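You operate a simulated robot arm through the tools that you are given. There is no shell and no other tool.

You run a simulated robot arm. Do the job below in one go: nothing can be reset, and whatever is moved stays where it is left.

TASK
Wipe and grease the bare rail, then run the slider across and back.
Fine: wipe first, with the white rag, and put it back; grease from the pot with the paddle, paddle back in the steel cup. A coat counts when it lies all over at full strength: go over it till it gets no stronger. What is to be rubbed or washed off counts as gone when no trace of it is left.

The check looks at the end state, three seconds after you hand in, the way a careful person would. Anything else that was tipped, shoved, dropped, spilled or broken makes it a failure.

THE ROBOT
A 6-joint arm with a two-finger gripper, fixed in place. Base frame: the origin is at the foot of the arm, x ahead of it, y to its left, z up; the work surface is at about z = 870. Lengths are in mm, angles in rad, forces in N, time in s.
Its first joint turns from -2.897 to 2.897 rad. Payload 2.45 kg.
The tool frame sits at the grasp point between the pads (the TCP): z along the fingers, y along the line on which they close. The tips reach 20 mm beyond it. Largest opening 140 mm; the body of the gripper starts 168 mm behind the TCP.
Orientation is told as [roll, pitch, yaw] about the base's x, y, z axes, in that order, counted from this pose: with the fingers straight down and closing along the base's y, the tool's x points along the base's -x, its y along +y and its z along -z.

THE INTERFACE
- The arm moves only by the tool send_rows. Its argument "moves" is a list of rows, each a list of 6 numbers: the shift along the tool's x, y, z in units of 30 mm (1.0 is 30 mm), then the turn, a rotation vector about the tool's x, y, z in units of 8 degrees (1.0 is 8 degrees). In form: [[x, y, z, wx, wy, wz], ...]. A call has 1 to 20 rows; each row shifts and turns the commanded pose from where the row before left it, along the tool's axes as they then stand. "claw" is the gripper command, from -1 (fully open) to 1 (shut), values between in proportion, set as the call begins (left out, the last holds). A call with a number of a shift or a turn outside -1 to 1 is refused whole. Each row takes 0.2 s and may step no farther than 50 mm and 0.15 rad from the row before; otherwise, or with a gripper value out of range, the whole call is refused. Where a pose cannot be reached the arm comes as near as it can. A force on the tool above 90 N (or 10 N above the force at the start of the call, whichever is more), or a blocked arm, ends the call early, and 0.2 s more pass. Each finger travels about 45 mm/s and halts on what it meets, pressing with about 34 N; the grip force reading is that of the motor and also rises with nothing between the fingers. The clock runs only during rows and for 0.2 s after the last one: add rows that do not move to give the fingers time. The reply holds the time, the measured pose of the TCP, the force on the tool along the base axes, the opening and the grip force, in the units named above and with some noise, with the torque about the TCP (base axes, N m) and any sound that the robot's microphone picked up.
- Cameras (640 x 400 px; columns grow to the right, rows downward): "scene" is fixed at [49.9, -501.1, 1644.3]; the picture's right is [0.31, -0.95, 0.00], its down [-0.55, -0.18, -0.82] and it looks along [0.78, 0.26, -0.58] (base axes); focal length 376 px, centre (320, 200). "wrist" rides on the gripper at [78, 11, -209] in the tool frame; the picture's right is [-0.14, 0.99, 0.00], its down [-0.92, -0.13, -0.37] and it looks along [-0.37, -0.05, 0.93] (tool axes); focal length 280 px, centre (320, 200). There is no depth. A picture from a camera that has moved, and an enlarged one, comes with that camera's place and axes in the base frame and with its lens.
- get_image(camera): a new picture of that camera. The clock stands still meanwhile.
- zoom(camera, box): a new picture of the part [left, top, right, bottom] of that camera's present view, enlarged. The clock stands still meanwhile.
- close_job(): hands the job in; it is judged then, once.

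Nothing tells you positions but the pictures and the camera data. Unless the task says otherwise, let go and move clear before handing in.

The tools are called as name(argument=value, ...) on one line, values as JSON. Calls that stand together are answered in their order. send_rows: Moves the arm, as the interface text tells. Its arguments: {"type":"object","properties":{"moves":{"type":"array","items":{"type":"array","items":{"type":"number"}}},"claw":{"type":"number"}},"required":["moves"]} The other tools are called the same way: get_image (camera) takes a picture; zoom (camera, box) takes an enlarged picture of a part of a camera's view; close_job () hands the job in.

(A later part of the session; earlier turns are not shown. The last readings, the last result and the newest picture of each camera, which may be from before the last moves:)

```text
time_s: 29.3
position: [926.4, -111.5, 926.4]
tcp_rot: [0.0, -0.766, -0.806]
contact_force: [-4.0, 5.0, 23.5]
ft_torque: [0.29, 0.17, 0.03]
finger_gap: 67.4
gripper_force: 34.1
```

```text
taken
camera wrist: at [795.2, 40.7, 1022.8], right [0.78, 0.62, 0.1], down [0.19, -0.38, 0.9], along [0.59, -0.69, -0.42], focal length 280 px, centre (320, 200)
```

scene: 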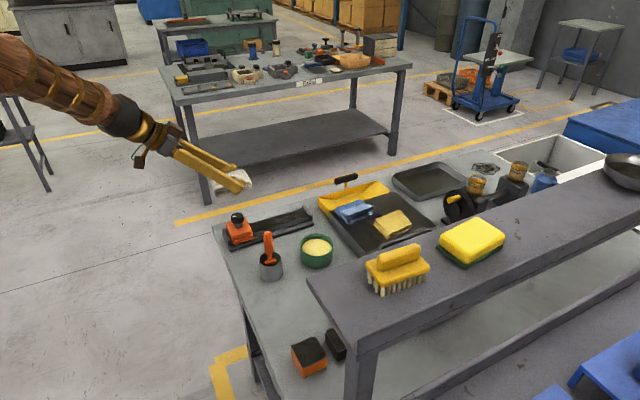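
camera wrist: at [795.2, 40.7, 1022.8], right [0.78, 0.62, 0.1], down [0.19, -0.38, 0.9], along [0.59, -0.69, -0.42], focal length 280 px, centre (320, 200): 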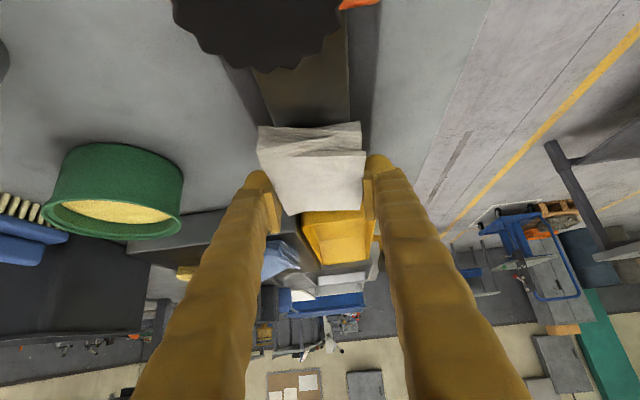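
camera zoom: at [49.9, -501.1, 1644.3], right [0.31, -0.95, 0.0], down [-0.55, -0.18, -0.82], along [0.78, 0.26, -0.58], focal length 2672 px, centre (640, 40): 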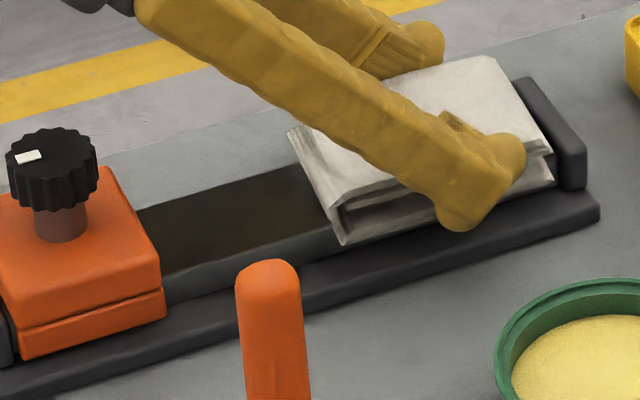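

The far end is almost at the stop. I'll finish to the stop, then do repeated full-length strokes.

send_rows(moves=[[-0.096, 0, 0.093, 0, 0, 0], [0.24, 0, -0.232, 0, 0, 0], [0.24, 0, -0.232, 0, 0, 0], [0.24, 0, -0.232, 0, 0, 0], [0.24, 0, -0.232, 0, 0, 0], [0.24, 0, -0.232, 0, 0, 0], [0.24, 0, -0.232, 0, 0, 0], [0.24, 0, -0.232, 0, 0, 0], [0.216, 0, -0.209, 0, 0, 0], [-0.24, 0, 0.232, 0, 0, 0], [-0.24, 0, 0.232, 0, 0, 0], [-0.24, 0, 0.232, 0, 0, 0], [-0.24, 0, 0.232, 0, 0, 0], [-0.24, 0, 0.232, 0, 0, 0], [-0.24, 0, 0.232, 0, 0, 0], [-0.24, 0, 0.232, 0, 0, 0], [-0.216, 0, 0.209, 0, 0, 0], [0, 0, 0, 0, 0, 0]])

zoom(camera="scene", box=[230, 195, 320, 250])

```text
time_s: 33.1
position: [929.0, -114.0, 926.0]
tcp_rot: [0.001, -0.768, -0.807]
contact_force: [-2.3, 2.1, 22.2]
ft_torque: [0.25, 0.23, 0.0]
finger_gap: 67.6
gripper_force: 33.9
```

```text
7.11 times, centred on (275, 222) of scene
camera zoom: at [49.9, -501.1, 1644.3], right [0.31, -0.95, 0.0], down [-0.55, -0.18, -0.82], along [0.78, 0.26, -0.58], focal length 2672 px, centre (640, 40)
```

zoom: 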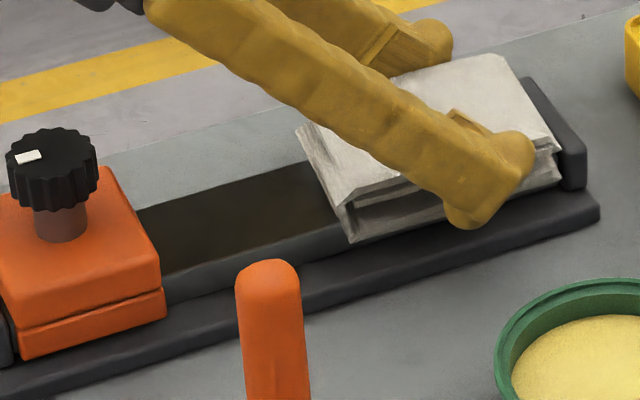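

I'll lift the rag and move aside to inspect the whole rail.

send_rows(moves=[[-0.35, 0, -0.36, 0, 0, 0], [-0.7, 0, -0.72, 0, 0, 0], [-0.7, 0, -0.72, 0, 0, 0], [0, 1, 0, 0, 0, 0], [0, 1, 0, 0, 0, 0], [0, 1, 0, 0, 0, 0], [0, 1, 0, 0, 0, 0], [0, 0, 0, 0, 0, 0]])

zoom(camera="scene", box=[210, 190, 330, 265])

get_image(camera="wrist")

```text
time_s: 34.9
position: [1015.4, -30.9, 999.5]
tcp_rot: [0.001, -0.766, -0.806]
contact_force: [0.9, -0.5, -0.2]
ft_torque: [0.0, -0.01, -0.01]
finger_gap: 67.3
gripper_force: 34.4
```

```text
5.33 times, centred on (270, 228) of scene
camera zoom: at [49.9, -501.1, 1644.3], right [0.31, -0.95, 0.0], down [-0.55, -0.18, -0.82], along [0.78, 0.26, -0.58], focal length 2004 px, centre (587, 53)
```

zoom: 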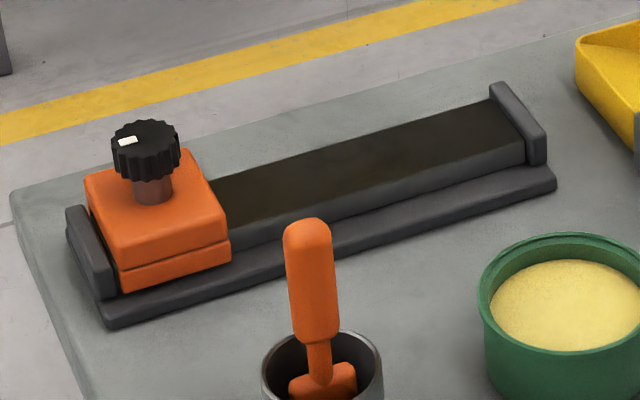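

```text
taken
camera wrist: at [885.3, 121.5, 1095.7], right [0.78, 0.62, 0.1], down [0.19, -0.38, 0.9], along [0.59, -0.69, -0.42], focal length 280 px, centre (320, 200)
```

wrist: 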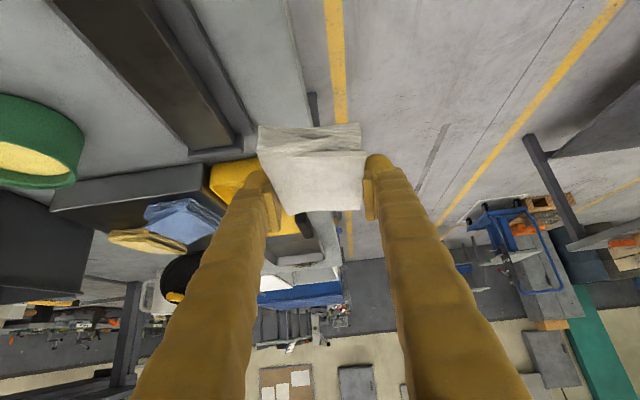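

The smear pattern is gone. I'll look closely for remaining traces.

zoom(camera="scene", box=[245, 198, 317, 243])

zoom(camera="wrist", box=[40, 0, 260, 165])

```text
8.89 times, centred on (281, 220) of scene
camera zoom: at [49.9, -501.1, 1644.3], right [0.31, -0.95, 0.0], down [-0.55, -0.18, -0.82], along [0.78, 0.26, -0.58], focal length 3339 px, centre (667, 18)
```

zoom: 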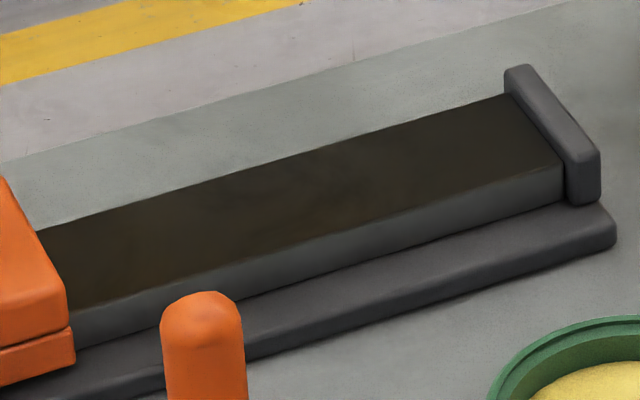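

```text
2.42 times, centred on (150, 82) of wrist
camera zoom: at [885.3, 121.5, 1095.7], right [0.78, 0.62, 0.1], down [0.19, -0.38, 0.9], along [0.59, -0.69, -0.42], focal length 680 px, centre (732, 485)
```

zoom: 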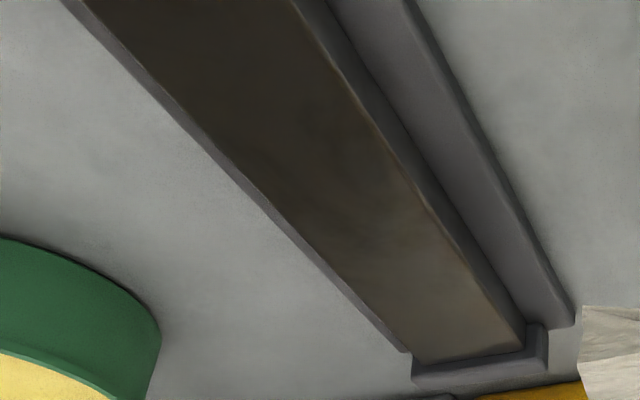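

It looks uniform and clean. To be safe I'll do more passes with small sideways offsets, so the edges are wiped fully too.

send_rows(moves=[[0, -0.97, 0, 0, 0, 0], [0, -0.97, 0, 0, 0, 0], [0, -0.97, 0, 0, 0, 0], [0, -0.96, 0, 0, 0, 0], [0.7, 0, 0.72, 0, 0, 0], [0.7, 0, 0.72, 0, 0, 0], [0.2, 0, 0.2, 0, 0, 0], [0.15, 0, 0.16, 0, 0, 0], [0, 0, 0, 0, 0, 0]])

zoom(camera="scene", box=[230, 195, 320, 250])

```text
time_s: 36.9
position: [932.5, -111.4, 926.4]
tcp_rot: [0.004, -0.768, -0.807]
contact_force: [-2.6, -0.4, 23.6]
ft_torque: [0.29, 0.55, 0.01]
finger_gap: 67.5
gripper_force: 34.3
```

```text
7.11 times, centred on (275, 222) of scene
camera zoom: at [49.9, -501.1, 1644.3], right [0.31, -0.95, 0.0], down [-0.55, -0.18, -0.82], along [0.78, 0.26, -0.58], focal length 2672 px, centre (640, 40)
```

zoom: 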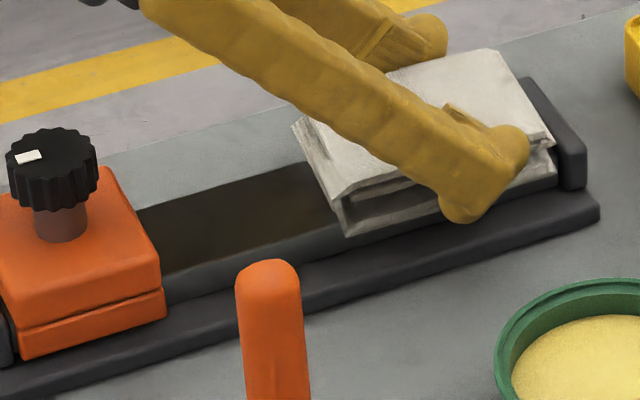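

send_rows(moves=[[0.36, 0, -0.348, 0, 0, 0], [0.36, 0, -0.348, 0, 0, 0], [0.36, 0, -0.348, 0, 0, 0], [0.36, 0, -0.348, 0, 0, 0], [0.36, 0, -0.348, 0, 0, 0], [0.12, -0.12, -0.116, 0, 0, 0], [0, -0.16, 0, 0, 0, 0], [-0.36, 0, 0.348, 0, 0, 0], [-0.36, 0, 0.348, 0, 0, 0], [-0.36, 0, 0.348, 0, 0, 0], [-0.36, 0, 0.348, 0, 0, 0], [-0.36, 0, 0.348, 0, 0, 0], [-0.12, 0, 0.116, 0, 0, 0], [0, 0, 0, 0, 0, 0]])

send_rows(moves=[[0.36, 0, -0.348, 0, 0, 0], [0.36, 0, -0.348, 0, 0, 0], [0.36, 0, -0.348, 0, 0, 0], [0.36, 0, -0.348, 0, 0, 0], [0.36, 0, -0.348, 0, 0, 0], [0.12, 0.08, -0.116, 0, 0, 0], [0, 0.06, 0, 0, 0, 0], [-0.36, 0, 0.348, 0, 0, 0], [-0.36, 0, 0.348, 0, 0, 0], [-0.36, 0, 0.348, 0, 0, 0], [-0.36, 0, 0.348, 0, 0, 0], [-0.36, 0, 0.348, 0, 0, 0], [-0.12, 0, 0.116, 0, 0, 0], [0, 0, 0, 0, 0, 0]])

zoom(camera="scene", box=[230, 195, 320, 250])

```text
time_s: 39.9
position: [925.3, -119.3, 925.2]
tcp_rot: [0.002, -0.766, -0.805]
contact_force: [-4.2, -0.2, 12.2]
ft_torque: [0.26, 0.25, 0.06]
finger_gap: 67.6
gripper_force: 34.5
```

```text
time_s: 42.9
position: [929.6, -113.7, 925.8]
tcp_rot: [0.0, -0.768, -0.805]
contact_force: [0.1, -2.6, 5.6]
ft_torque: [0.01, 0.16, 0.0]
finger_gap: 67.7
gripper_force: 34.0
```

```text
7.11 times, centred on (275, 222) of scene
camera zoom: at [49.9, -501.1, 1644.3], right [0.31, -0.95, 0.0], down [-0.55, -0.18, -0.82], along [0.78, 0.26, -0.58], focal length 2672 px, centre (640, 40)
```

zoom: 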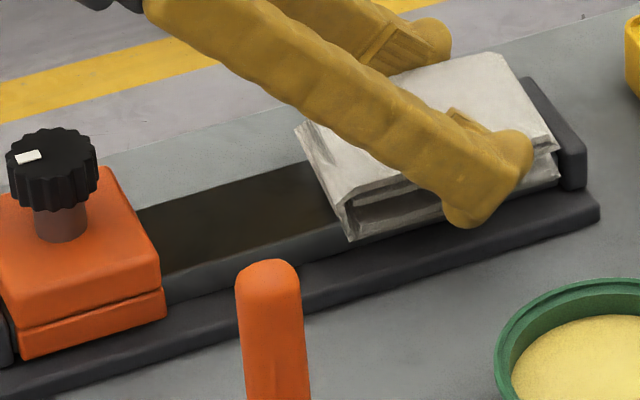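

Wiping is done. I'll lift the rag and carry it back to above its old spot on the box.

send_rows(moves=[[-0.601, 0, -0.624, 0, 0, 0], [-0.601, 0, -0.624, 0, 0, 0], [-0.601, 0, -0.624, 0, 0, 0], [-0.601, 0, -0.624, 0, 0, 0], [-0.601, 0, -0.624, 0, 0, 0], [-0.627, -0.31, 0.882, 0, 0, 0], [-0.627, -0.31, 0.882, 0, 0, 0], [-0.627, -0.31, 0.882, 0, 0, 0], [-0.627, -0.31, 0.882, 0, 0, 0], [-0.627, -0.31, 0.882, 0, 0, 0], [-0.627, -0.31, 0.882, 0, 0, 0], [-0.627, -0.31, 0.882, 0, 0, 0], [-0.627, -0.31, 0.882, 0, 0, 0], [-0.627, -0.31, 0.882, 0, 0, 0], [-0.627, -0.31, 0.882, 0, 0, 0], [0, 0, 0, 0, 0, 0]])

zoom(camera="scene", box=[210, 190, 330, 265])

get_image(camera="wrist")

zoom(camera="scene", box=[310, 130, 470, 230])

```text
time_s: 46.3
position: [1084.3, -410.0, 994.0]
tcp_rot: [0.002, -0.767, -0.804]
contact_force: [-0.1, -0.2, -0.4]
ft_torque: [0.0, -0.01, 0.03]
finger_gap: 67.5
gripper_force: 34.3
```

```text
5.33 times, centred on (270, 228) of scene
camera zoom: at [49.9, -501.1, 1644.3], right [0.31, -0.95, 0.0], down [-0.55, -0.18, -0.82], along [0.78, 0.26, -0.58], focal length 2004 px, centre (587, 53)
```

zoom: 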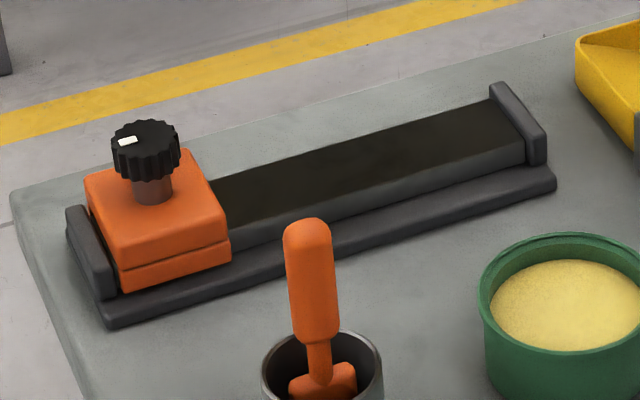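

```text
taken
camera wrist: at [952.7, -255.9, 1091.9], right [0.78, 0.62, 0.1], down [0.19, -0.38, 0.9], along [0.59, -0.69, -0.42], focal length 280 px, centre (320, 200)
```

wrist: 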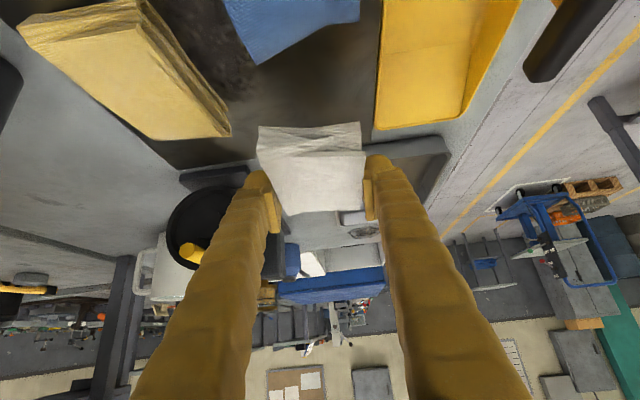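

```text
4.00 times, centred on (390, 180) of scene
camera zoom: at [49.9, -501.1, 1644.3], right [0.31, -0.95, 0.0], down [-0.55, -0.18, -0.82], along [0.78, 0.26, -0.58], focal length 1503 px, centre (40, 280)
```

zoom: 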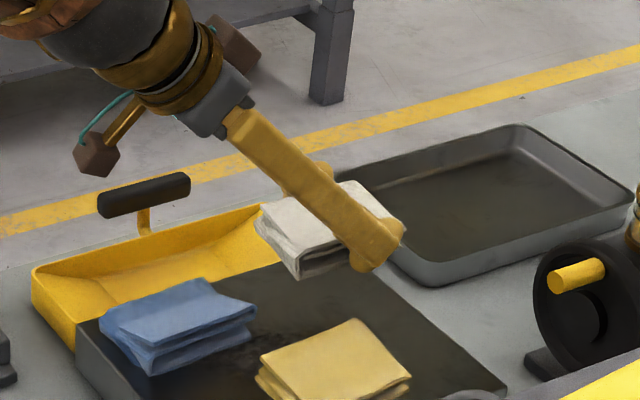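

zoom(camera="scene", box=[245, 198, 317, 243])

```text
8.89 times, centred on (281, 220) of scene
camera zoom: at [49.9, -501.1, 1644.3], right [0.31, -0.95, 0.0], down [-0.55, -0.18, -0.82], along [0.78, 0.26, -0.58], focal length 3339 px, centre (667, 18)
```

zoom: 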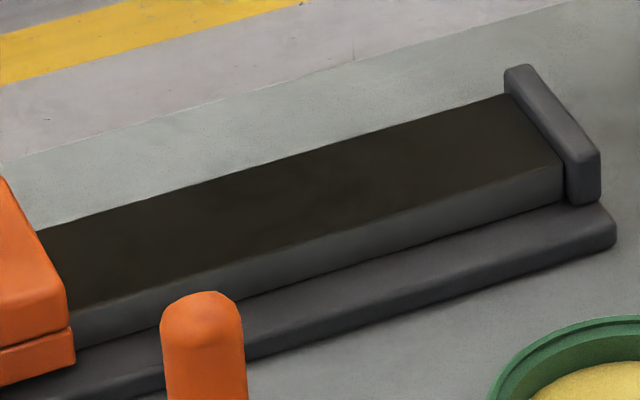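

The rail is uniformly clean. Next I'll lower the rag onto its original spot.

send_rows(moves=[[0.307, 0.017, 0.282, 0, 0, 0], [0.307, 0.017, 0.282, 0, 0, 0], [0.307, 0.017, 0.282, 0, 0, 0], [0.25, 0.017, 0.23, 0, 0, 0], [0, 0, 0, 0, 0, 0]])

zoom(camera="scene", box=[350, 170, 430, 220])

get_image(camera="wrist")

```text
time_s: 47.5
position: [1083.0, -404.0, 946.9]
tcp_rot: [0.001, -0.766, -0.806]
contact_force: [0.5, 0.3, -1.3]
ft_torque: [-0.02, -0.01, 0.04]
finger_gap: 67.5
gripper_force: 33.9
```

```text
8.00 times, centred on (390, 195) of scene
camera zoom: at [49.9, -501.1, 1644.3], right [0.31, -0.95, 0.0], down [-0.55, -0.18, -0.82], along [0.78, 0.26, -0.58], focal length 3006 px, centre (-240, 240)
```

zoom: 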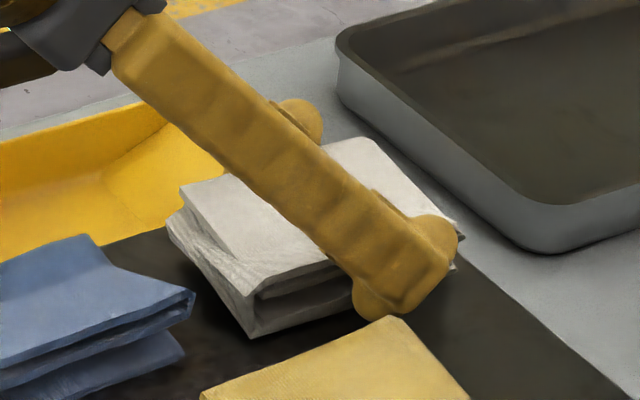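

```text
taken
camera wrist: at [951.9, -251.3, 1043.9], right [0.78, 0.62, 0.1], down [0.19, -0.38, 0.9], along [0.59, -0.69, -0.42], focal length 280 px, centre (320, 200)
```

wrist: 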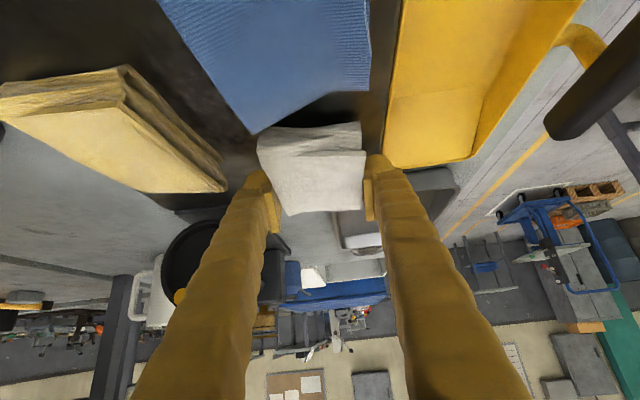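

The rag is a few mm above its place. I'll lower it gently to contact.

send_rows(moves=[[0.035, 0, 0.036, 0, 0, 0], [0.035, 0, 0.036, 0, 0, 0], [0, 0, 0, 0, 0, 0]])

send_rows(moves=[[0.035, 0, 0.036, 0, 0, 0], [0, 0, 0, 0, 0, 0]])

```text
time_s: 48.3
position: [1082.7, -404.4, 944.0]
tcp_rot: [0.0, -0.766, -0.806]
contact_force: [0.1, -0.2, -0.6]
ft_torque: [0.01, -0.01, 0.0]
finger_gap: 67.5
gripper_force: 34.1
```

```text
time_s: 48.9
position: [1083.2, -404.6, 941.9]
tcp_rot: [0.001, -0.767, -0.804]
contact_force: [-0.3, -0.4, -0.1]
ft_torque: [-0.03, 0.0, 0.03]
finger_gap: 67.7
gripper_force: 33.9
```

send_rows(moves=[[0.024, 0, 0.024, 0, 0, 0], [0, 0, 0, 0, 0, 0]])

zoom(camera="scene", box=[350, 170, 430, 220])

```text
time_s: 49.5
position: [1083.8, -405.5, 942.0]
tcp_rot: [0.003, -0.767, -0.804]
contact_force: [-0.4, -0.1, 2.0]
ft_torque: [0.05, 0.15, 0.02]
finger_gap: 67.0
gripper_force: 33.9
```

```text
8.00 times, centred on (390, 195) of scene
camera zoom: at [49.9, -501.1, 1644.3], right [0.31, -0.95, 0.0], down [-0.55, -0.18, -0.82], along [0.78, 0.26, -0.58], focal length 3006 px, centre (-240, 240)
```

zoom: 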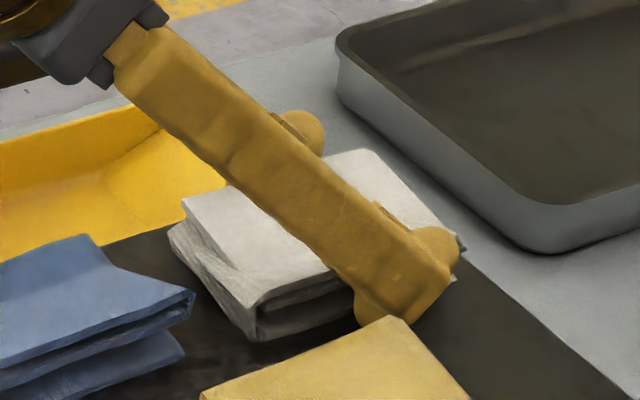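

The rag is resting on the box. I'll release to a 90 mm gap and lift straight off.

send_rows(moves=[[0, 0, 0, 0, 0, 0], [0, 0, 0, 0, 0, 0], [0, 0, 0, 0, 0, 0], [-0.15, 0, -0.15, 0, 0, 0], [-0.3, 0, -0.3, 0, 0, 0], [-0.6, 0, -0.62, 0, 0, 0], [-0.7, 0, -0.72, 0, 0, 0], [-0.7, 0, -0.72, 0, 0, 0], [0, 0, 0, 0, 0, 0]], claw=-0.286)

get_image(camera="wrist")

zoom(camera="scene", box=[310, 150, 450, 238])

```text
time_s: 51.5
position: [1083.8, -405.8, 1045.0]
tcp_rot: [0.002, -0.766, -0.805]
contact_force: [-0.6, -0.1, 0.1]
ft_torque: [-0.01, 0.01, -0.04]
finger_gap: 90.0
gripper_force: 0.1
```

```text
taken
camera wrist: at [952.7, -253.7, 1142.2], right [0.78, 0.62, 0.1], down [0.19, -0.38, 0.9], along [0.59, -0.69, -0.42], focal length 280 px, centre (320, 200)
```

wrist: 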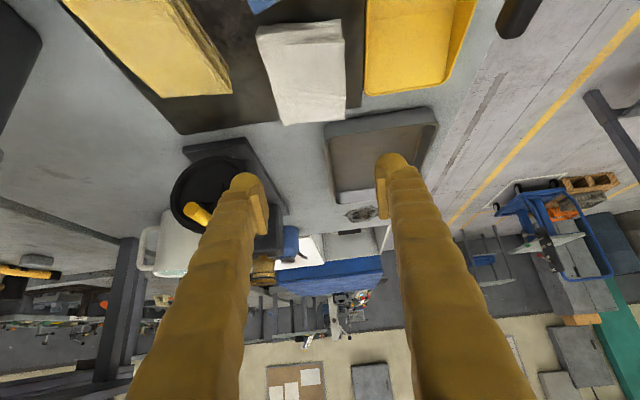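

```text
4.55 times, centred on (380, 194) of scene
camera zoom: at [49.9, -501.1, 1644.3], right [0.31, -0.95, 0.0], down [-0.55, -0.18, -0.82], along [0.78, 0.26, -0.58], focal length 1708 px, centre (47, 227)
```

zoom: 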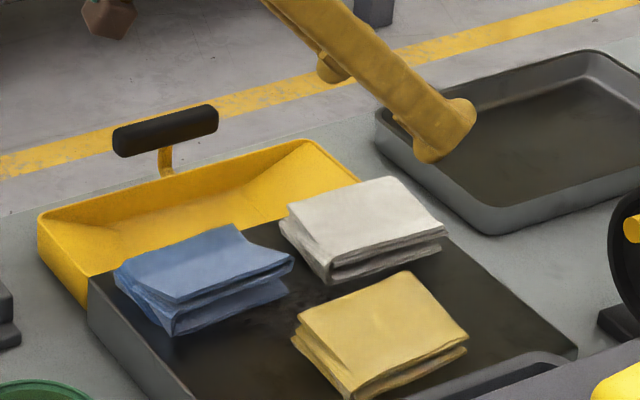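

The rag is back in place and its neighbours are untouched. Now I'll go over the cup with the paddle and untilt the tool to look straight down.

send_rows(moves=[[0.634, -0.133, -0.967, 0, 0, 0], [0.634, -0.133, -0.967, 0, 0, 0], [0.634, -0.133, -0.967, 0, 0, 0], [0.634, -0.133, -0.967, 0, 0, 0], [0.634, -0.133, -0.967, 0, 0, 0], [0.634, -0.133, -0.967, 0, 0, 0], [0.634, -0.133, -0.967, 0, 0, 0], [0.634, -0.133, -0.967, 0, 0, 0], [0.634, -0.133, -0.967, 0, 0, 0], [0.634, -0.133, -0.967, 0, 0, 0], [0.634, -0.133, -0.967, 0, 0, 0], [0.634, -0.133, -0.967, 0, 0, 0], [0.634, -0.133, -0.967, 0, 0, 0], [0, 0, 0, 0, 0.916, 0], [0, 0, 0, 0, 0.916, 0], [0, 0, 0, 0, 0.916, 0], [0, 0, 0, 0, 0.916, 0], [0, 0, 0, 0, 0.916, 0], [0, 0, 0, 0, 0.916, 0], [0, 0, 0, 0, 0, 0]])

get_image(camera="wrist")

zoom(camera="scene", box=[230, 220, 350, 295])

```text
time_s: 55.7
position: [740.3, -126.0, 1146.2]
tcp_rot: [0.001, 0.002, -0.803]
contact_force: [0.1, 0.4, -0.6]
ft_torque: [0.03, 0.0, -0.03]
finger_gap: 90.0
gripper_force: 0.0
```

```text
taken
camera wrist: at [694.4, -61.9, 1356.1], right [0.81, 0.59, 0.0], down [0.55, -0.75, 0.37], along [0.22, -0.3, -0.93], focal length 280 px, centre (320, 200)
```

wrist: 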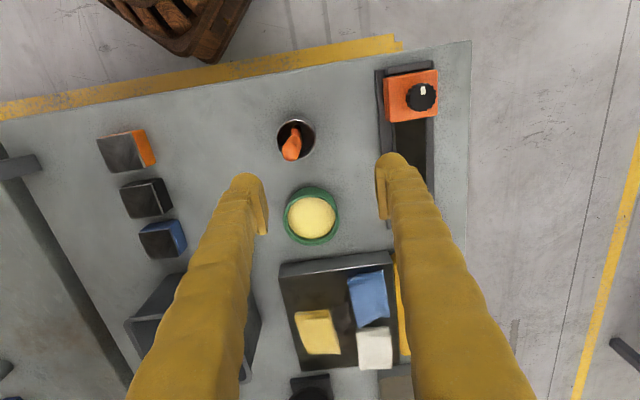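

```text
5.33 times, centred on (290, 258) of scene
camera zoom: at [49.9, -501.1, 1644.3], right [0.31, -0.95, 0.0], down [-0.55, -0.18, -0.82], along [0.78, 0.26, -0.58], focal length 2004 px, centre (480, -107)
```

zoom: 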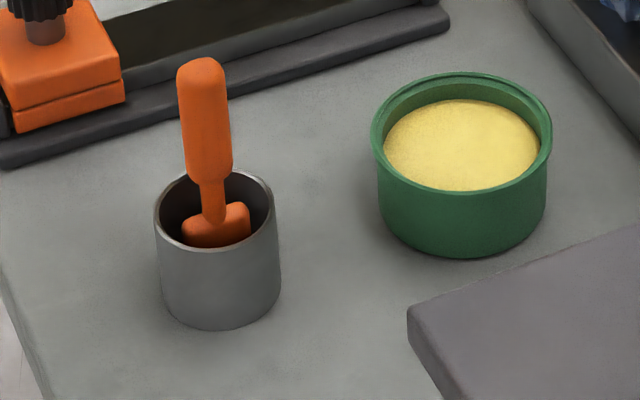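

The cup is at about (703, -141) with its rim at z≈937, and the paddle handle top is near (711, -145, 1023). I'll zoom in for the paddle's shape.

zoom(camera="scene", box=[250, 225, 298, 285])

zoom(camera="wrist", box=[260, 100, 340, 150])

zoom(camera="wrist", box=[270, 105, 350, 255])

```text
6.67 times, centred on (274, 255) of scene
camera zoom: at [49.9, -501.1, 1644.3], right [0.31, -0.95, 0.0], down [-0.55, -0.18, -0.82], along [0.78, 0.26, -0.58], focal length 2504 px, centre (627, -167)
```

zoom: 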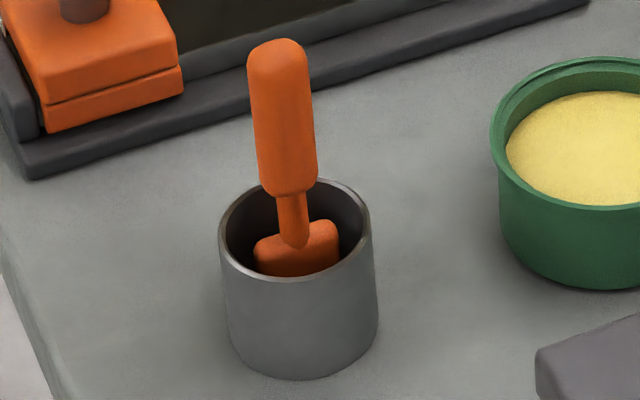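

```text
8.00 times, centred on (300, 125) of wrist
camera zoom: at [694.4, -61.9, 1356.1], right [0.81, 0.59, 0.0], down [0.55, -0.75, 0.37], along [0.22, -0.3, -0.93], focal length 2243 px, centre (480, 800)
```

zoom: 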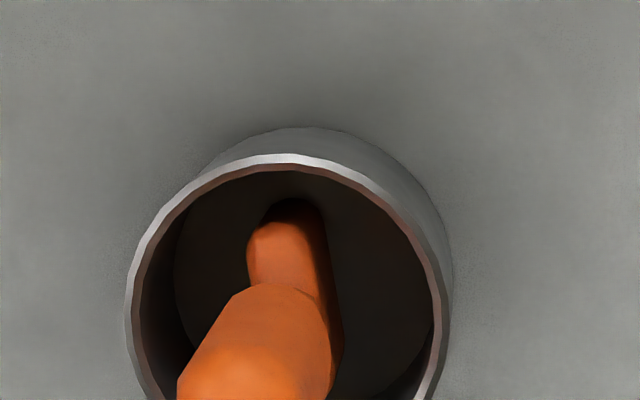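

```text
2.67 times, centred on (310, 180) of wrist
camera zoom: at [694.4, -61.9, 1356.1], right [0.81, 0.59, 0.0], down [0.55, -0.75, 0.37], along [0.22, -0.3, -0.93], focal length 748 px, centre (347, 253)
```

zoom: 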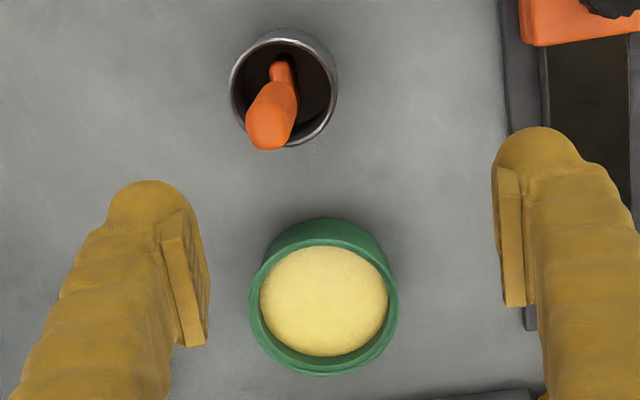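

The paddle stands nearly upright with a grippable handle from about z=950 to 1023. I'll move above the handle, stop just over its top and check centring.

send_rows(moves=[[0.103, -0.379, 0.9, 0, 0, 0], [0.103, -0.379, 0.9, 0, 0, 0], [0.103, -0.379, 0.9, 0, 0, 0], [0, 0, 0, 0, 0, 0]])

get_image(camera="wrist")

zoom(camera="scene", box=[210, 175, 338, 285])

```text
time_s: 56.7
position: [708.2, -142.9, 1067.1]
tcp_rot: [0.002, 0.0, -0.805]
contact_force: [0.4, 0.4, -0.3]
ft_torque: [0.03, 0.01, 0.03]
finger_gap: 90.0
gripper_force: 0.1
```

```text
taken
camera wrist: at [662.7, -78.2, 1276.1], right [0.81, 0.59, 0.0], down [0.55, -0.75, 0.37], along [0.22, -0.3, -0.93], focal length 280 px, centre (320, 200)
```

wrist: 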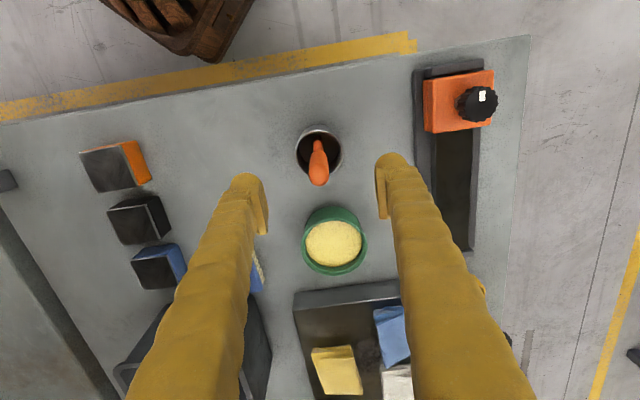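

```text
3.64 times, centred on (274, 230) of scene
camera zoom: at [49.9, -501.1, 1644.3], right [0.31, -0.95, 0.0], down [-0.55, -0.18, -0.82], along [0.78, 0.26, -0.58], focal length 1366 px, centre (487, 91)
```

zoom: 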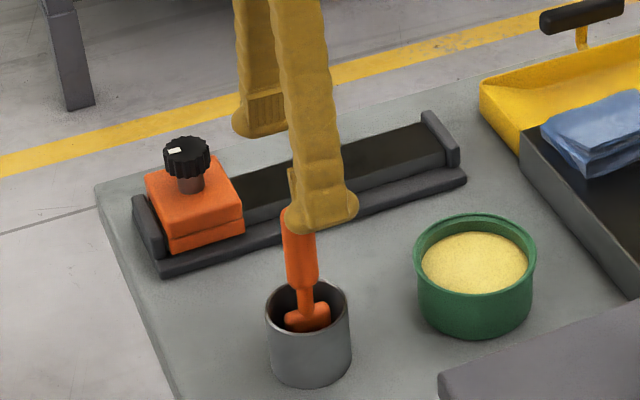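

The handle is centred between the fingers. I'll descend so the pads sit mid-handle, then close.

send_rows(moves=[[0, 0, 0.833, 0, 0, 0], [0, 0, 0.833, 0, 0, 0], [0, 0, 0.833, 0, 0, 0], [0, 0, 0, 0, 0, 0]])

zoom(camera="scene", box=[230, 210, 310, 290])

zoom(camera="wrist", box=[220, 90, 420, 240])

```text
time_s: 57.7
position: [710.1, -141.8, 989.9]
tcp_rot: [0.001, -0.002, -0.803]
contact_force: [-0.4, 0.2, -0.5]
ft_torque: [0.0, -0.03, 0.0]
finger_gap: 90.2
gripper_force: 0.2
```

```text
5.00 times, centred on (270, 250) of scene
camera zoom: at [49.9, -501.1, 1644.3], right [0.31, -0.95, 0.0], down [-0.55, -0.18, -0.82], along [0.78, 0.26, -0.58], focal length 1878 px, centre (570, -50)
```

zoom: 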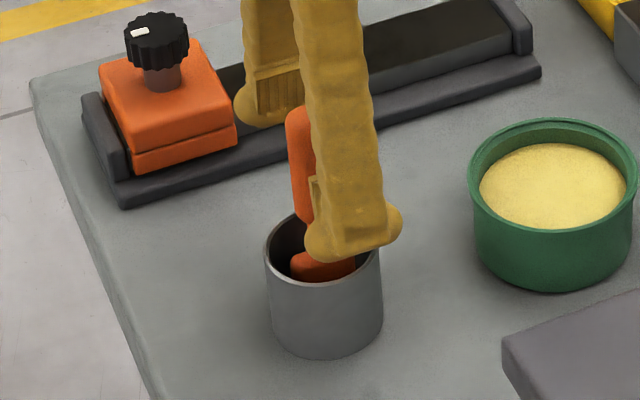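

```text
2.67 times, centred on (320, 165) of wrist
camera zoom: at [664.6, -77.6, 1198.5], right [0.81, 0.59, 0.0], down [0.55, -0.75, 0.37], along [0.22, -0.3, -0.93], focal length 748 px, centre (320, 293)
```

zoom: 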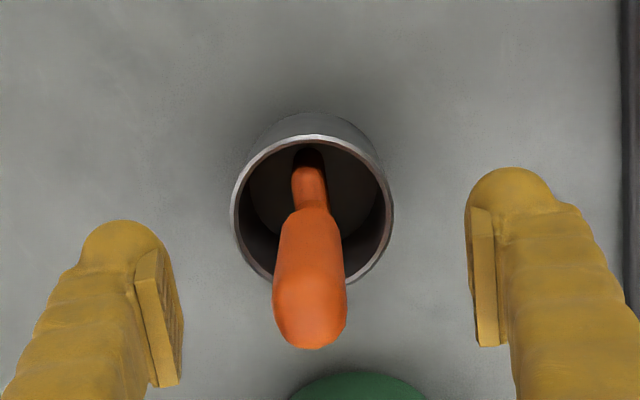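

Shift 3 mm to centre on the handle and close.

send_rows(moves=[[0, -0.1, 0, 0, 0, 0], [0, 0, 0, 0, 0, 0], [0, 0, 0, 0, 0, 0], [0, 0, 0, 0, 0, 0], [0, 0, 0, 0, 0, 0], [0, 0, 0, 0, 0, 0]], claw=1)

zoom(camera="scene", box=[230, 210, 310, 290])

zoom(camera="wrist", box=[220, 90, 420, 240])

```text
time_s: 59.1
position: [708.6, -144.0, 989.0]
tcp_rot: [0.002, 0.001, -0.805]
contact_force: [0.3, 1.1, 0.4]
ft_torque: [-0.02, -0.01, -0.02]
finger_gap: 18.6
gripper_force: 34.8
```

```text
5.00 times, centred on (270, 250) of scene
camera zoom: at [49.9, -501.1, 1644.3], right [0.31, -0.95, 0.0], down [-0.55, -0.18, -0.82], along [0.78, 0.26, -0.58], focal length 1878 px, centre (570, -50)
```

zoom: 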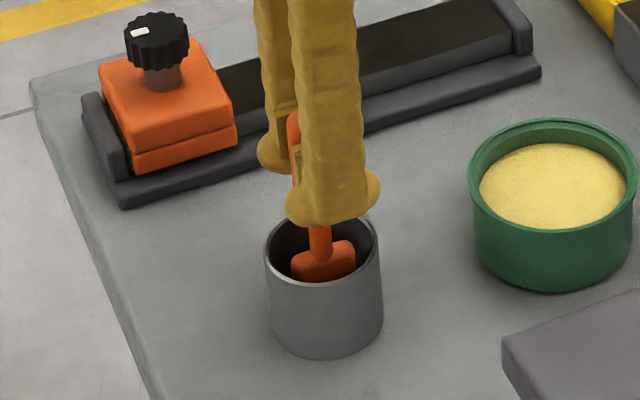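

```text
2.67 times, centred on (320, 165) of wrist
camera zoom: at [662.0, -80.2, 1198.9], right [0.81, 0.59, 0.0], down [0.55, -0.75, 0.37], along [0.22, -0.3, -0.93], focal length 748 px, centre (320, 293)
```

zoom: 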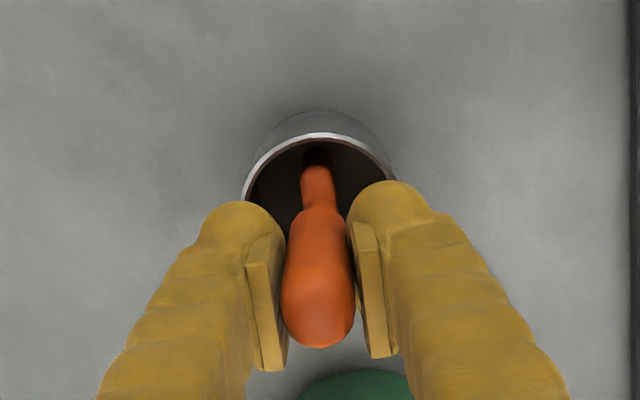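

The handle is gripped at 18.6 mm. I'll lift it straight up out of the cup.

send_rows(moves=[[0, 0, -0.4, 0, 0, 0], [0, 0, -0.8, 0, 0, 0], [0, 0, -0.8, 0, 0, 0], [0, 0, -0.8, 0, 0, 0], [0, 0, -0.8, 0, 0, 0], [0, 0, 0, 0, 0, 0]])

zoom(camera="scene", box=[220, 170, 320, 290])

zoom(camera="wrist", box=[220, 90, 420, 240])

```text
time_s: 60.5
position: [708.5, -144.2, 1101.3]
tcp_rot: [0.0, 0.0, -0.803]
contact_force: [0.5, -0.3, -0.7]
ft_torque: [0.01, 0.01, 0.01]
finger_gap: 18.6
gripper_force: 33.7
```

```text
3.33 times, centred on (270, 230) of scene
camera zoom: at [49.9, -501.1, 1644.3], right [0.31, -0.95, 0.0], down [-0.55, -0.18, -0.82], along [0.78, 0.26, -0.58], focal length 1252 px, centre (487, 100)
```

zoom: 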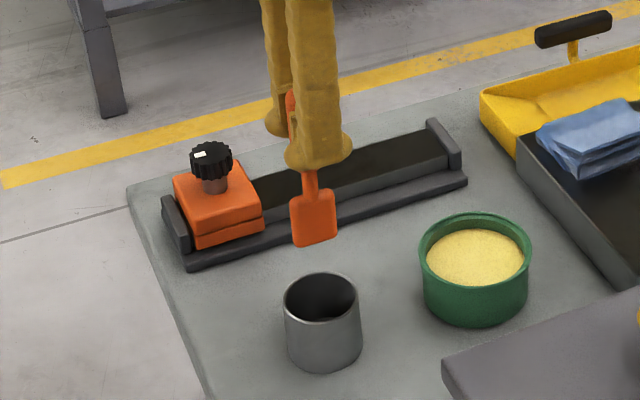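

```text
2.67 times, centred on (320, 165) of wrist
camera zoom: at [662.9, -80.6, 1309.5], right [0.81, 0.59, 0.0], down [0.55, -0.75, 0.37], along [0.22, -0.3, -0.93], focal length 748 px, centre (320, 293)
```

zoom: 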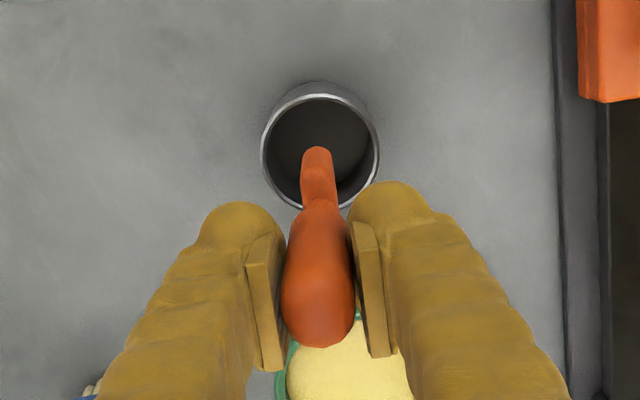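

The paddle is out: a flat blade about 38 mm wide, its tip about 116 mm below the TCP. I'll move it over the grease pot.

send_rows(moves=[[-0.906, 0.037, 0.267, 0, 0, 0], [-0.906, 0.037, 0.267, 0, 0, 0], [-0.906, 0.037, 0.267, 0, 0, 0], [-0.906, 0.037, 0.267, 0, 0, 0], [-0.906, 0.037, 0.267, 0, 0, 0], [0, 0, 0, 0, 0, 0]])

zoom(camera="scene", box=[270, 190, 370, 280])

zoom(camera="wrist", box=[220, 70, 420, 240])

```text
time_s: 61.9
position: [805.3, -240.4, 1056.8]
tcp_rot: [0.002, 0.0, -0.805]
contact_force: [0.2, -0.3, -0.3]
ft_torque: [0.02, 0.01, 0.02]
finger_gap: 18.5
gripper_force: 33.6
```

```text
4.44 times, centred on (320, 235) of scene
camera zoom: at [49.9, -501.1, 1644.3], right [0.31, -0.95, 0.0], down [-0.55, -0.18, -0.82], along [0.78, 0.26, -0.58], focal length 1670 px, centre (320, 44)
```

zoom: 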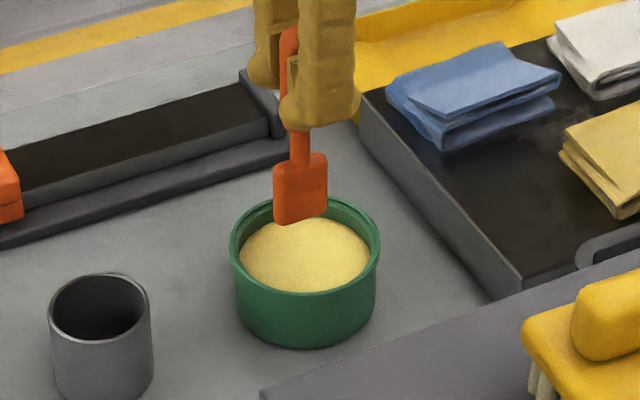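

```text
2.35 times, centred on (320, 155) of wrist
camera zoom: at [758.7, -176.8, 1267.9], right [0.81, 0.59, 0.0], down [0.55, -0.75, 0.37], along [0.22, -0.3, -0.93], focal length 660 px, centre (320, 306)
```

zoom: 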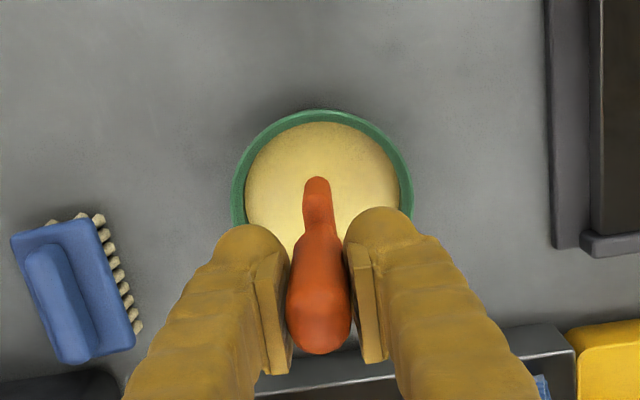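

The paddle is centred over the pot. I'll lower the blade into the grease.

send_rows(moves=[[0, 0, 0.6, 0, 0, 0], [0, 0, 0.5, 0, 0, 0], [0, 0, 0.4, 0, 0, 0], [0, 0, 0, 0, 0, 0]])

zoom(camera="scene", box=[270, 190, 370, 280])

```text
time_s: 62.9
position: [805.3, -238.4, 1015.4]
tcp_rot: [0.001, 0.0, -0.805]
contact_force: [3.1, -3.3, 25.8]
ft_torque: [-0.12, -0.17, -0.02]
finger_gap: 18.5
gripper_force: 34.1
```

```text
4.44 times, centred on (320, 235) of scene
camera zoom: at [49.9, -501.1, 1644.3], right [0.31, -0.95, 0.0], down [-0.55, -0.18, -0.82], along [0.78, 0.26, -0.58], focal length 1670 px, centre (320, 44)
```

zoom: 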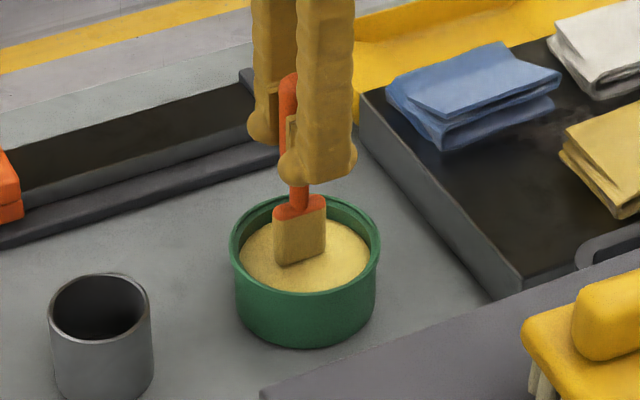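

The blade is loaded with grease. I'll lift it, turn it 90° so it lies across the rail, and correct the ~5° lean of the paddle in the grip.

send_rows(moves=[[0, 0, -0.8, 0, 0, 0], [0, 0, -0.8, 0, 0, 0], [0, 0, -0.8, 0, 0, 0], [0, 0, 0, 0, 0, -0.9375], [0, 0, 0, 0, 0, -0.9375], [0, 0, 0, 0, 0, -0.9375], [0, 0, 0, 0, 0, -0.9375], [0, 0, 0, 0, 0, -0.9375], [0, 0, 0, 0, 0, -0.9375], [0, 0, 0, 0, 0, -0.9375], [0, 0, 0, 0, 0, -0.9375], [0, 0, 0, 0, 0, -0.9375], [0, 0, 0, 0, 0, -0.9375], [0, 0, 0, 0, 0, -0.9375], [0, 0, 0, 0, 0, -0.9375], [0, 0, 0, 0, -0.6, 0], [0, 0, 0, 0, 0, 0]])

get_image(camera="wrist")

zoom(camera="scene", box=[270, 150, 370, 280])

```text
time_s: 66.5
position: [806.2, -239.3, 1086.2]
tcp_rot: [0.001, -0.088, 0.768]
contact_force: [0.6, 0.8, -1.0]
ft_torque: [-0.02, -0.02, 0.01]
finger_gap: 18.7
gripper_force: 34.2
```

```text
taken
camera wrist: at [730.4, -297.1, 1287.1], right [-0.59, 0.81, 0.01], down [0.73, 0.52, 0.45], along [0.35, 0.27, -0.89], focal length 280 px, centre (320, 200)
```

wrist: 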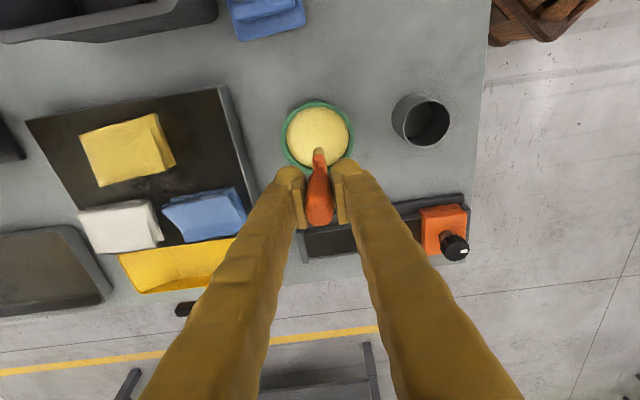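

```text
3.08 times, centred on (320, 215) of scene
camera zoom: at [49.9, -501.1, 1644.3], right [0.31, -0.95, 0.0], down [-0.55, -0.18, -0.82], along [0.78, 0.26, -0.58], focal length 1156 px, centre (320, 154)
```

zoom: 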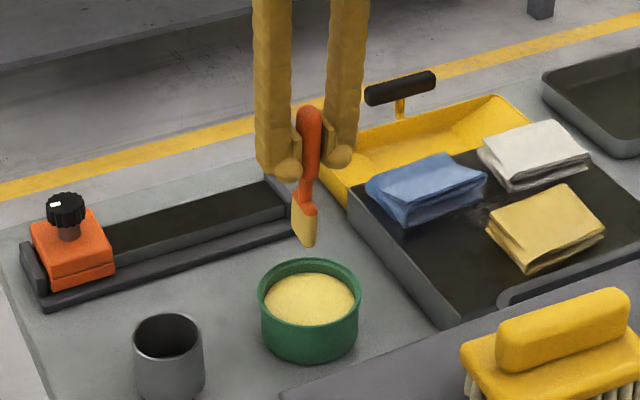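

The blade is loaded and turned. I'll move over the rail, to its lane nearer the pot, and lower to just above the surface.

send_rows(moves=[[-0.902, 0, 0.079, 0, 0, 0], [-0.902, 0, 0.079, 0, 0, 0], [-0.902, 0, 0.079, 0, 0, 0], [-0.902, 0, 0.079, 0, 0, 0], [-0.902, 0, 0.079, 0, 0, 0], [-0.902, 0, 0.079, 0, 0, 0], [0.073, 0, 0.83, 0, 0, 0], [0.06, 0, 0.68, 0, 0, 0], [0, 0, 0, 0, 0, 0]])

get_image(camera="wrist")

zoom(camera="scene", box=[230, 160, 330, 250])

```text
time_s: 68.5
position: [923.7, -126.5, 1039.2]
tcp_rot: [0.0, -0.085, 0.767]
contact_force: [-0.8, -0.9, -0.3]
ft_torque: [0.03, -0.02, -0.01]
finger_gap: 18.6
gripper_force: 34.3
```

```text
taken
camera wrist: at [847.7, -183.8, 1241.1], right [-0.59, 0.81, 0.01], down [0.73, 0.52, 0.45], along [0.35, 0.27, -0.9], focal length 280 px, centre (320, 200)
```

wrist: 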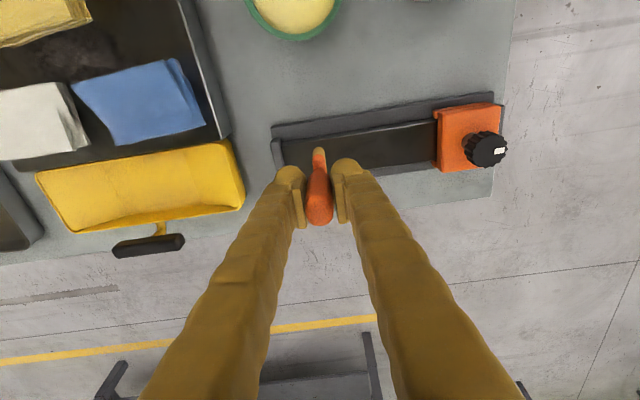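

```text
4.44 times, centred on (280, 205) of scene
camera zoom: at [49.9, -501.1, 1644.3], right [0.31, -0.95, 0.0], down [-0.55, -0.18, -0.82], along [0.78, 0.26, -0.58], focal length 1670 px, centre (498, 178)
```

zoom: 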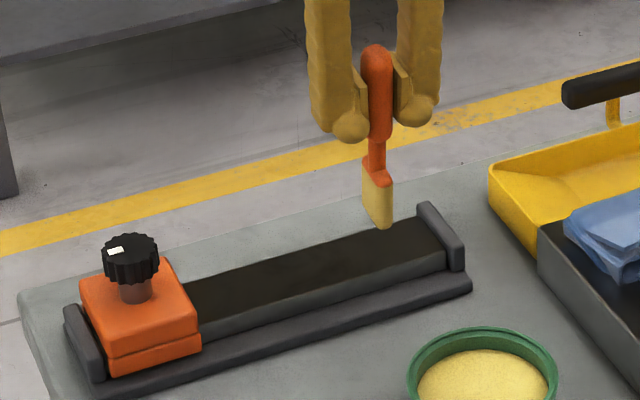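

I'll zoom in to check the blade's level and position.

zoom(camera="scene", box=[296, 180, 336, 220])

zoom(camera="wrist", box=[260, 90, 400, 240])

```text
10.00 times, centred on (316, 200) of scene
camera zoom: at [49.9, -501.1, 1644.3], right [0.31, -0.95, 0.0], down [-0.55, -0.18, -0.82], along [0.78, 0.26, -0.58], focal length 3757 px, centre (360, 200)
```

zoom: 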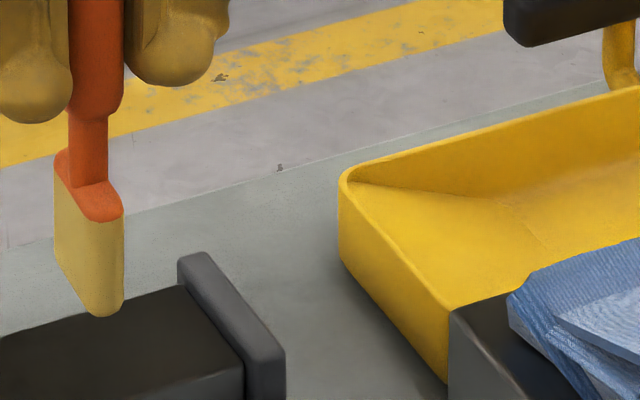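

```text
2.67 times, centred on (330, 165) of wrist
camera zoom: at [847.7, -183.8, 1241.1], right [-0.59, 0.81, 0.01], down [0.73, 0.52, 0.45], along [0.35, 0.27, -0.9], focal length 748 px, centre (293, 293)
```

zoom: 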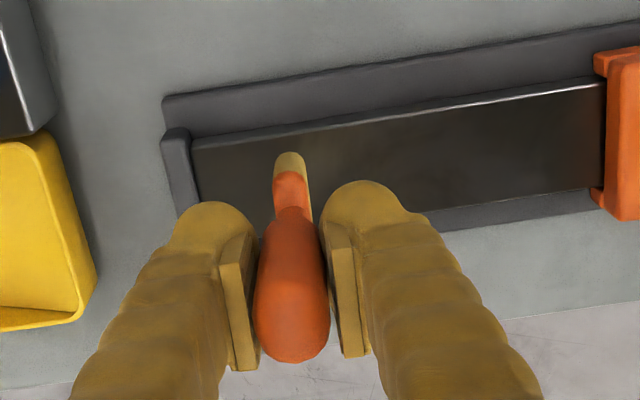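

The blade is level and roughly centred on the rail, with its tip around z=922. I'll shift to the pot-side lane and descend to contact.

send_rows(moves=[[0.266, 0, -0.023, 0, 0, 0], [0.029, 0, 0.332, 0, 0, 0], [0.023, 0, 0.266, 0, 0, 0], [0, 0, 0, 0, 0, 0]])

send_rows(moves=[[0.003, 0, 0.05, 0, 0, 0], [0.003, 0, 0.05, 0, 0, 0], [0, 0, 0, 0, 0, 0]])

zoom(camera="scene", box=[280, 180, 336, 230])

```text
time_s: 69.5
position: [917.7, -131.7, 1021.2]
tcp_rot: [0.001, -0.085, 0.766]
contact_force: [0.9, 0.0, -1.0]
ft_torque: [0.0, 0.01, 0.0]
finger_gap: 18.3
gripper_force: 34.0
```

```text
time_s: 70.3
position: [917.3, -131.9, 1019.2]
tcp_rot: [0.0, -0.085, 0.765]
contact_force: [0.4, 0.0, -0.6]
ft_torque: [0.0, 0.02, 0.01]
finger_gap: 18.2
gripper_force: 34.2
```

```text
8.00 times, centred on (308, 205) of scene
camera zoom: at [49.9, -501.1, 1644.3], right [0.31, -0.95, 0.0], down [-0.55, -0.18, -0.82], along [0.78, 0.26, -0.58], focal length 3006 px, centre (416, 160)
```

zoom: 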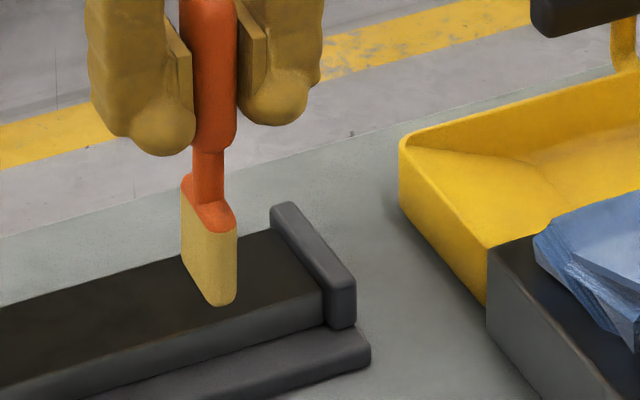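

send_rows(moves=[[0.136, 0, 0.04, 0, 0, 0], [0.003, 0, 0.05, 0, 0, 0], [0, 0, 0, 0, 0, 0]])

send_rows(moves=[[0.003, 0, 0.04, 0, 0, 0], [0, 0, 0, 0, 0, 0]])

```text
time_s: 71.1
position: [913.9, -133.0, 1015.1]
tcp_rot: [0.0, -0.087, 0.767]
contact_force: [0.3, 0.5, -0.8]
ft_torque: [-0.04, 0.0, 0.0]
finger_gap: 18.2
gripper_force: 34.3
```

```text
time_s: 71.7
position: [914.3, -133.3, 1014.7]
tcp_rot: [0.001, -0.086, 0.766]
contact_force: [0.3, 0.0, -0.4]
ft_torque: [0.0, -0.05, -0.02]
finger_gap: 18.2
gripper_force: 34.6
```

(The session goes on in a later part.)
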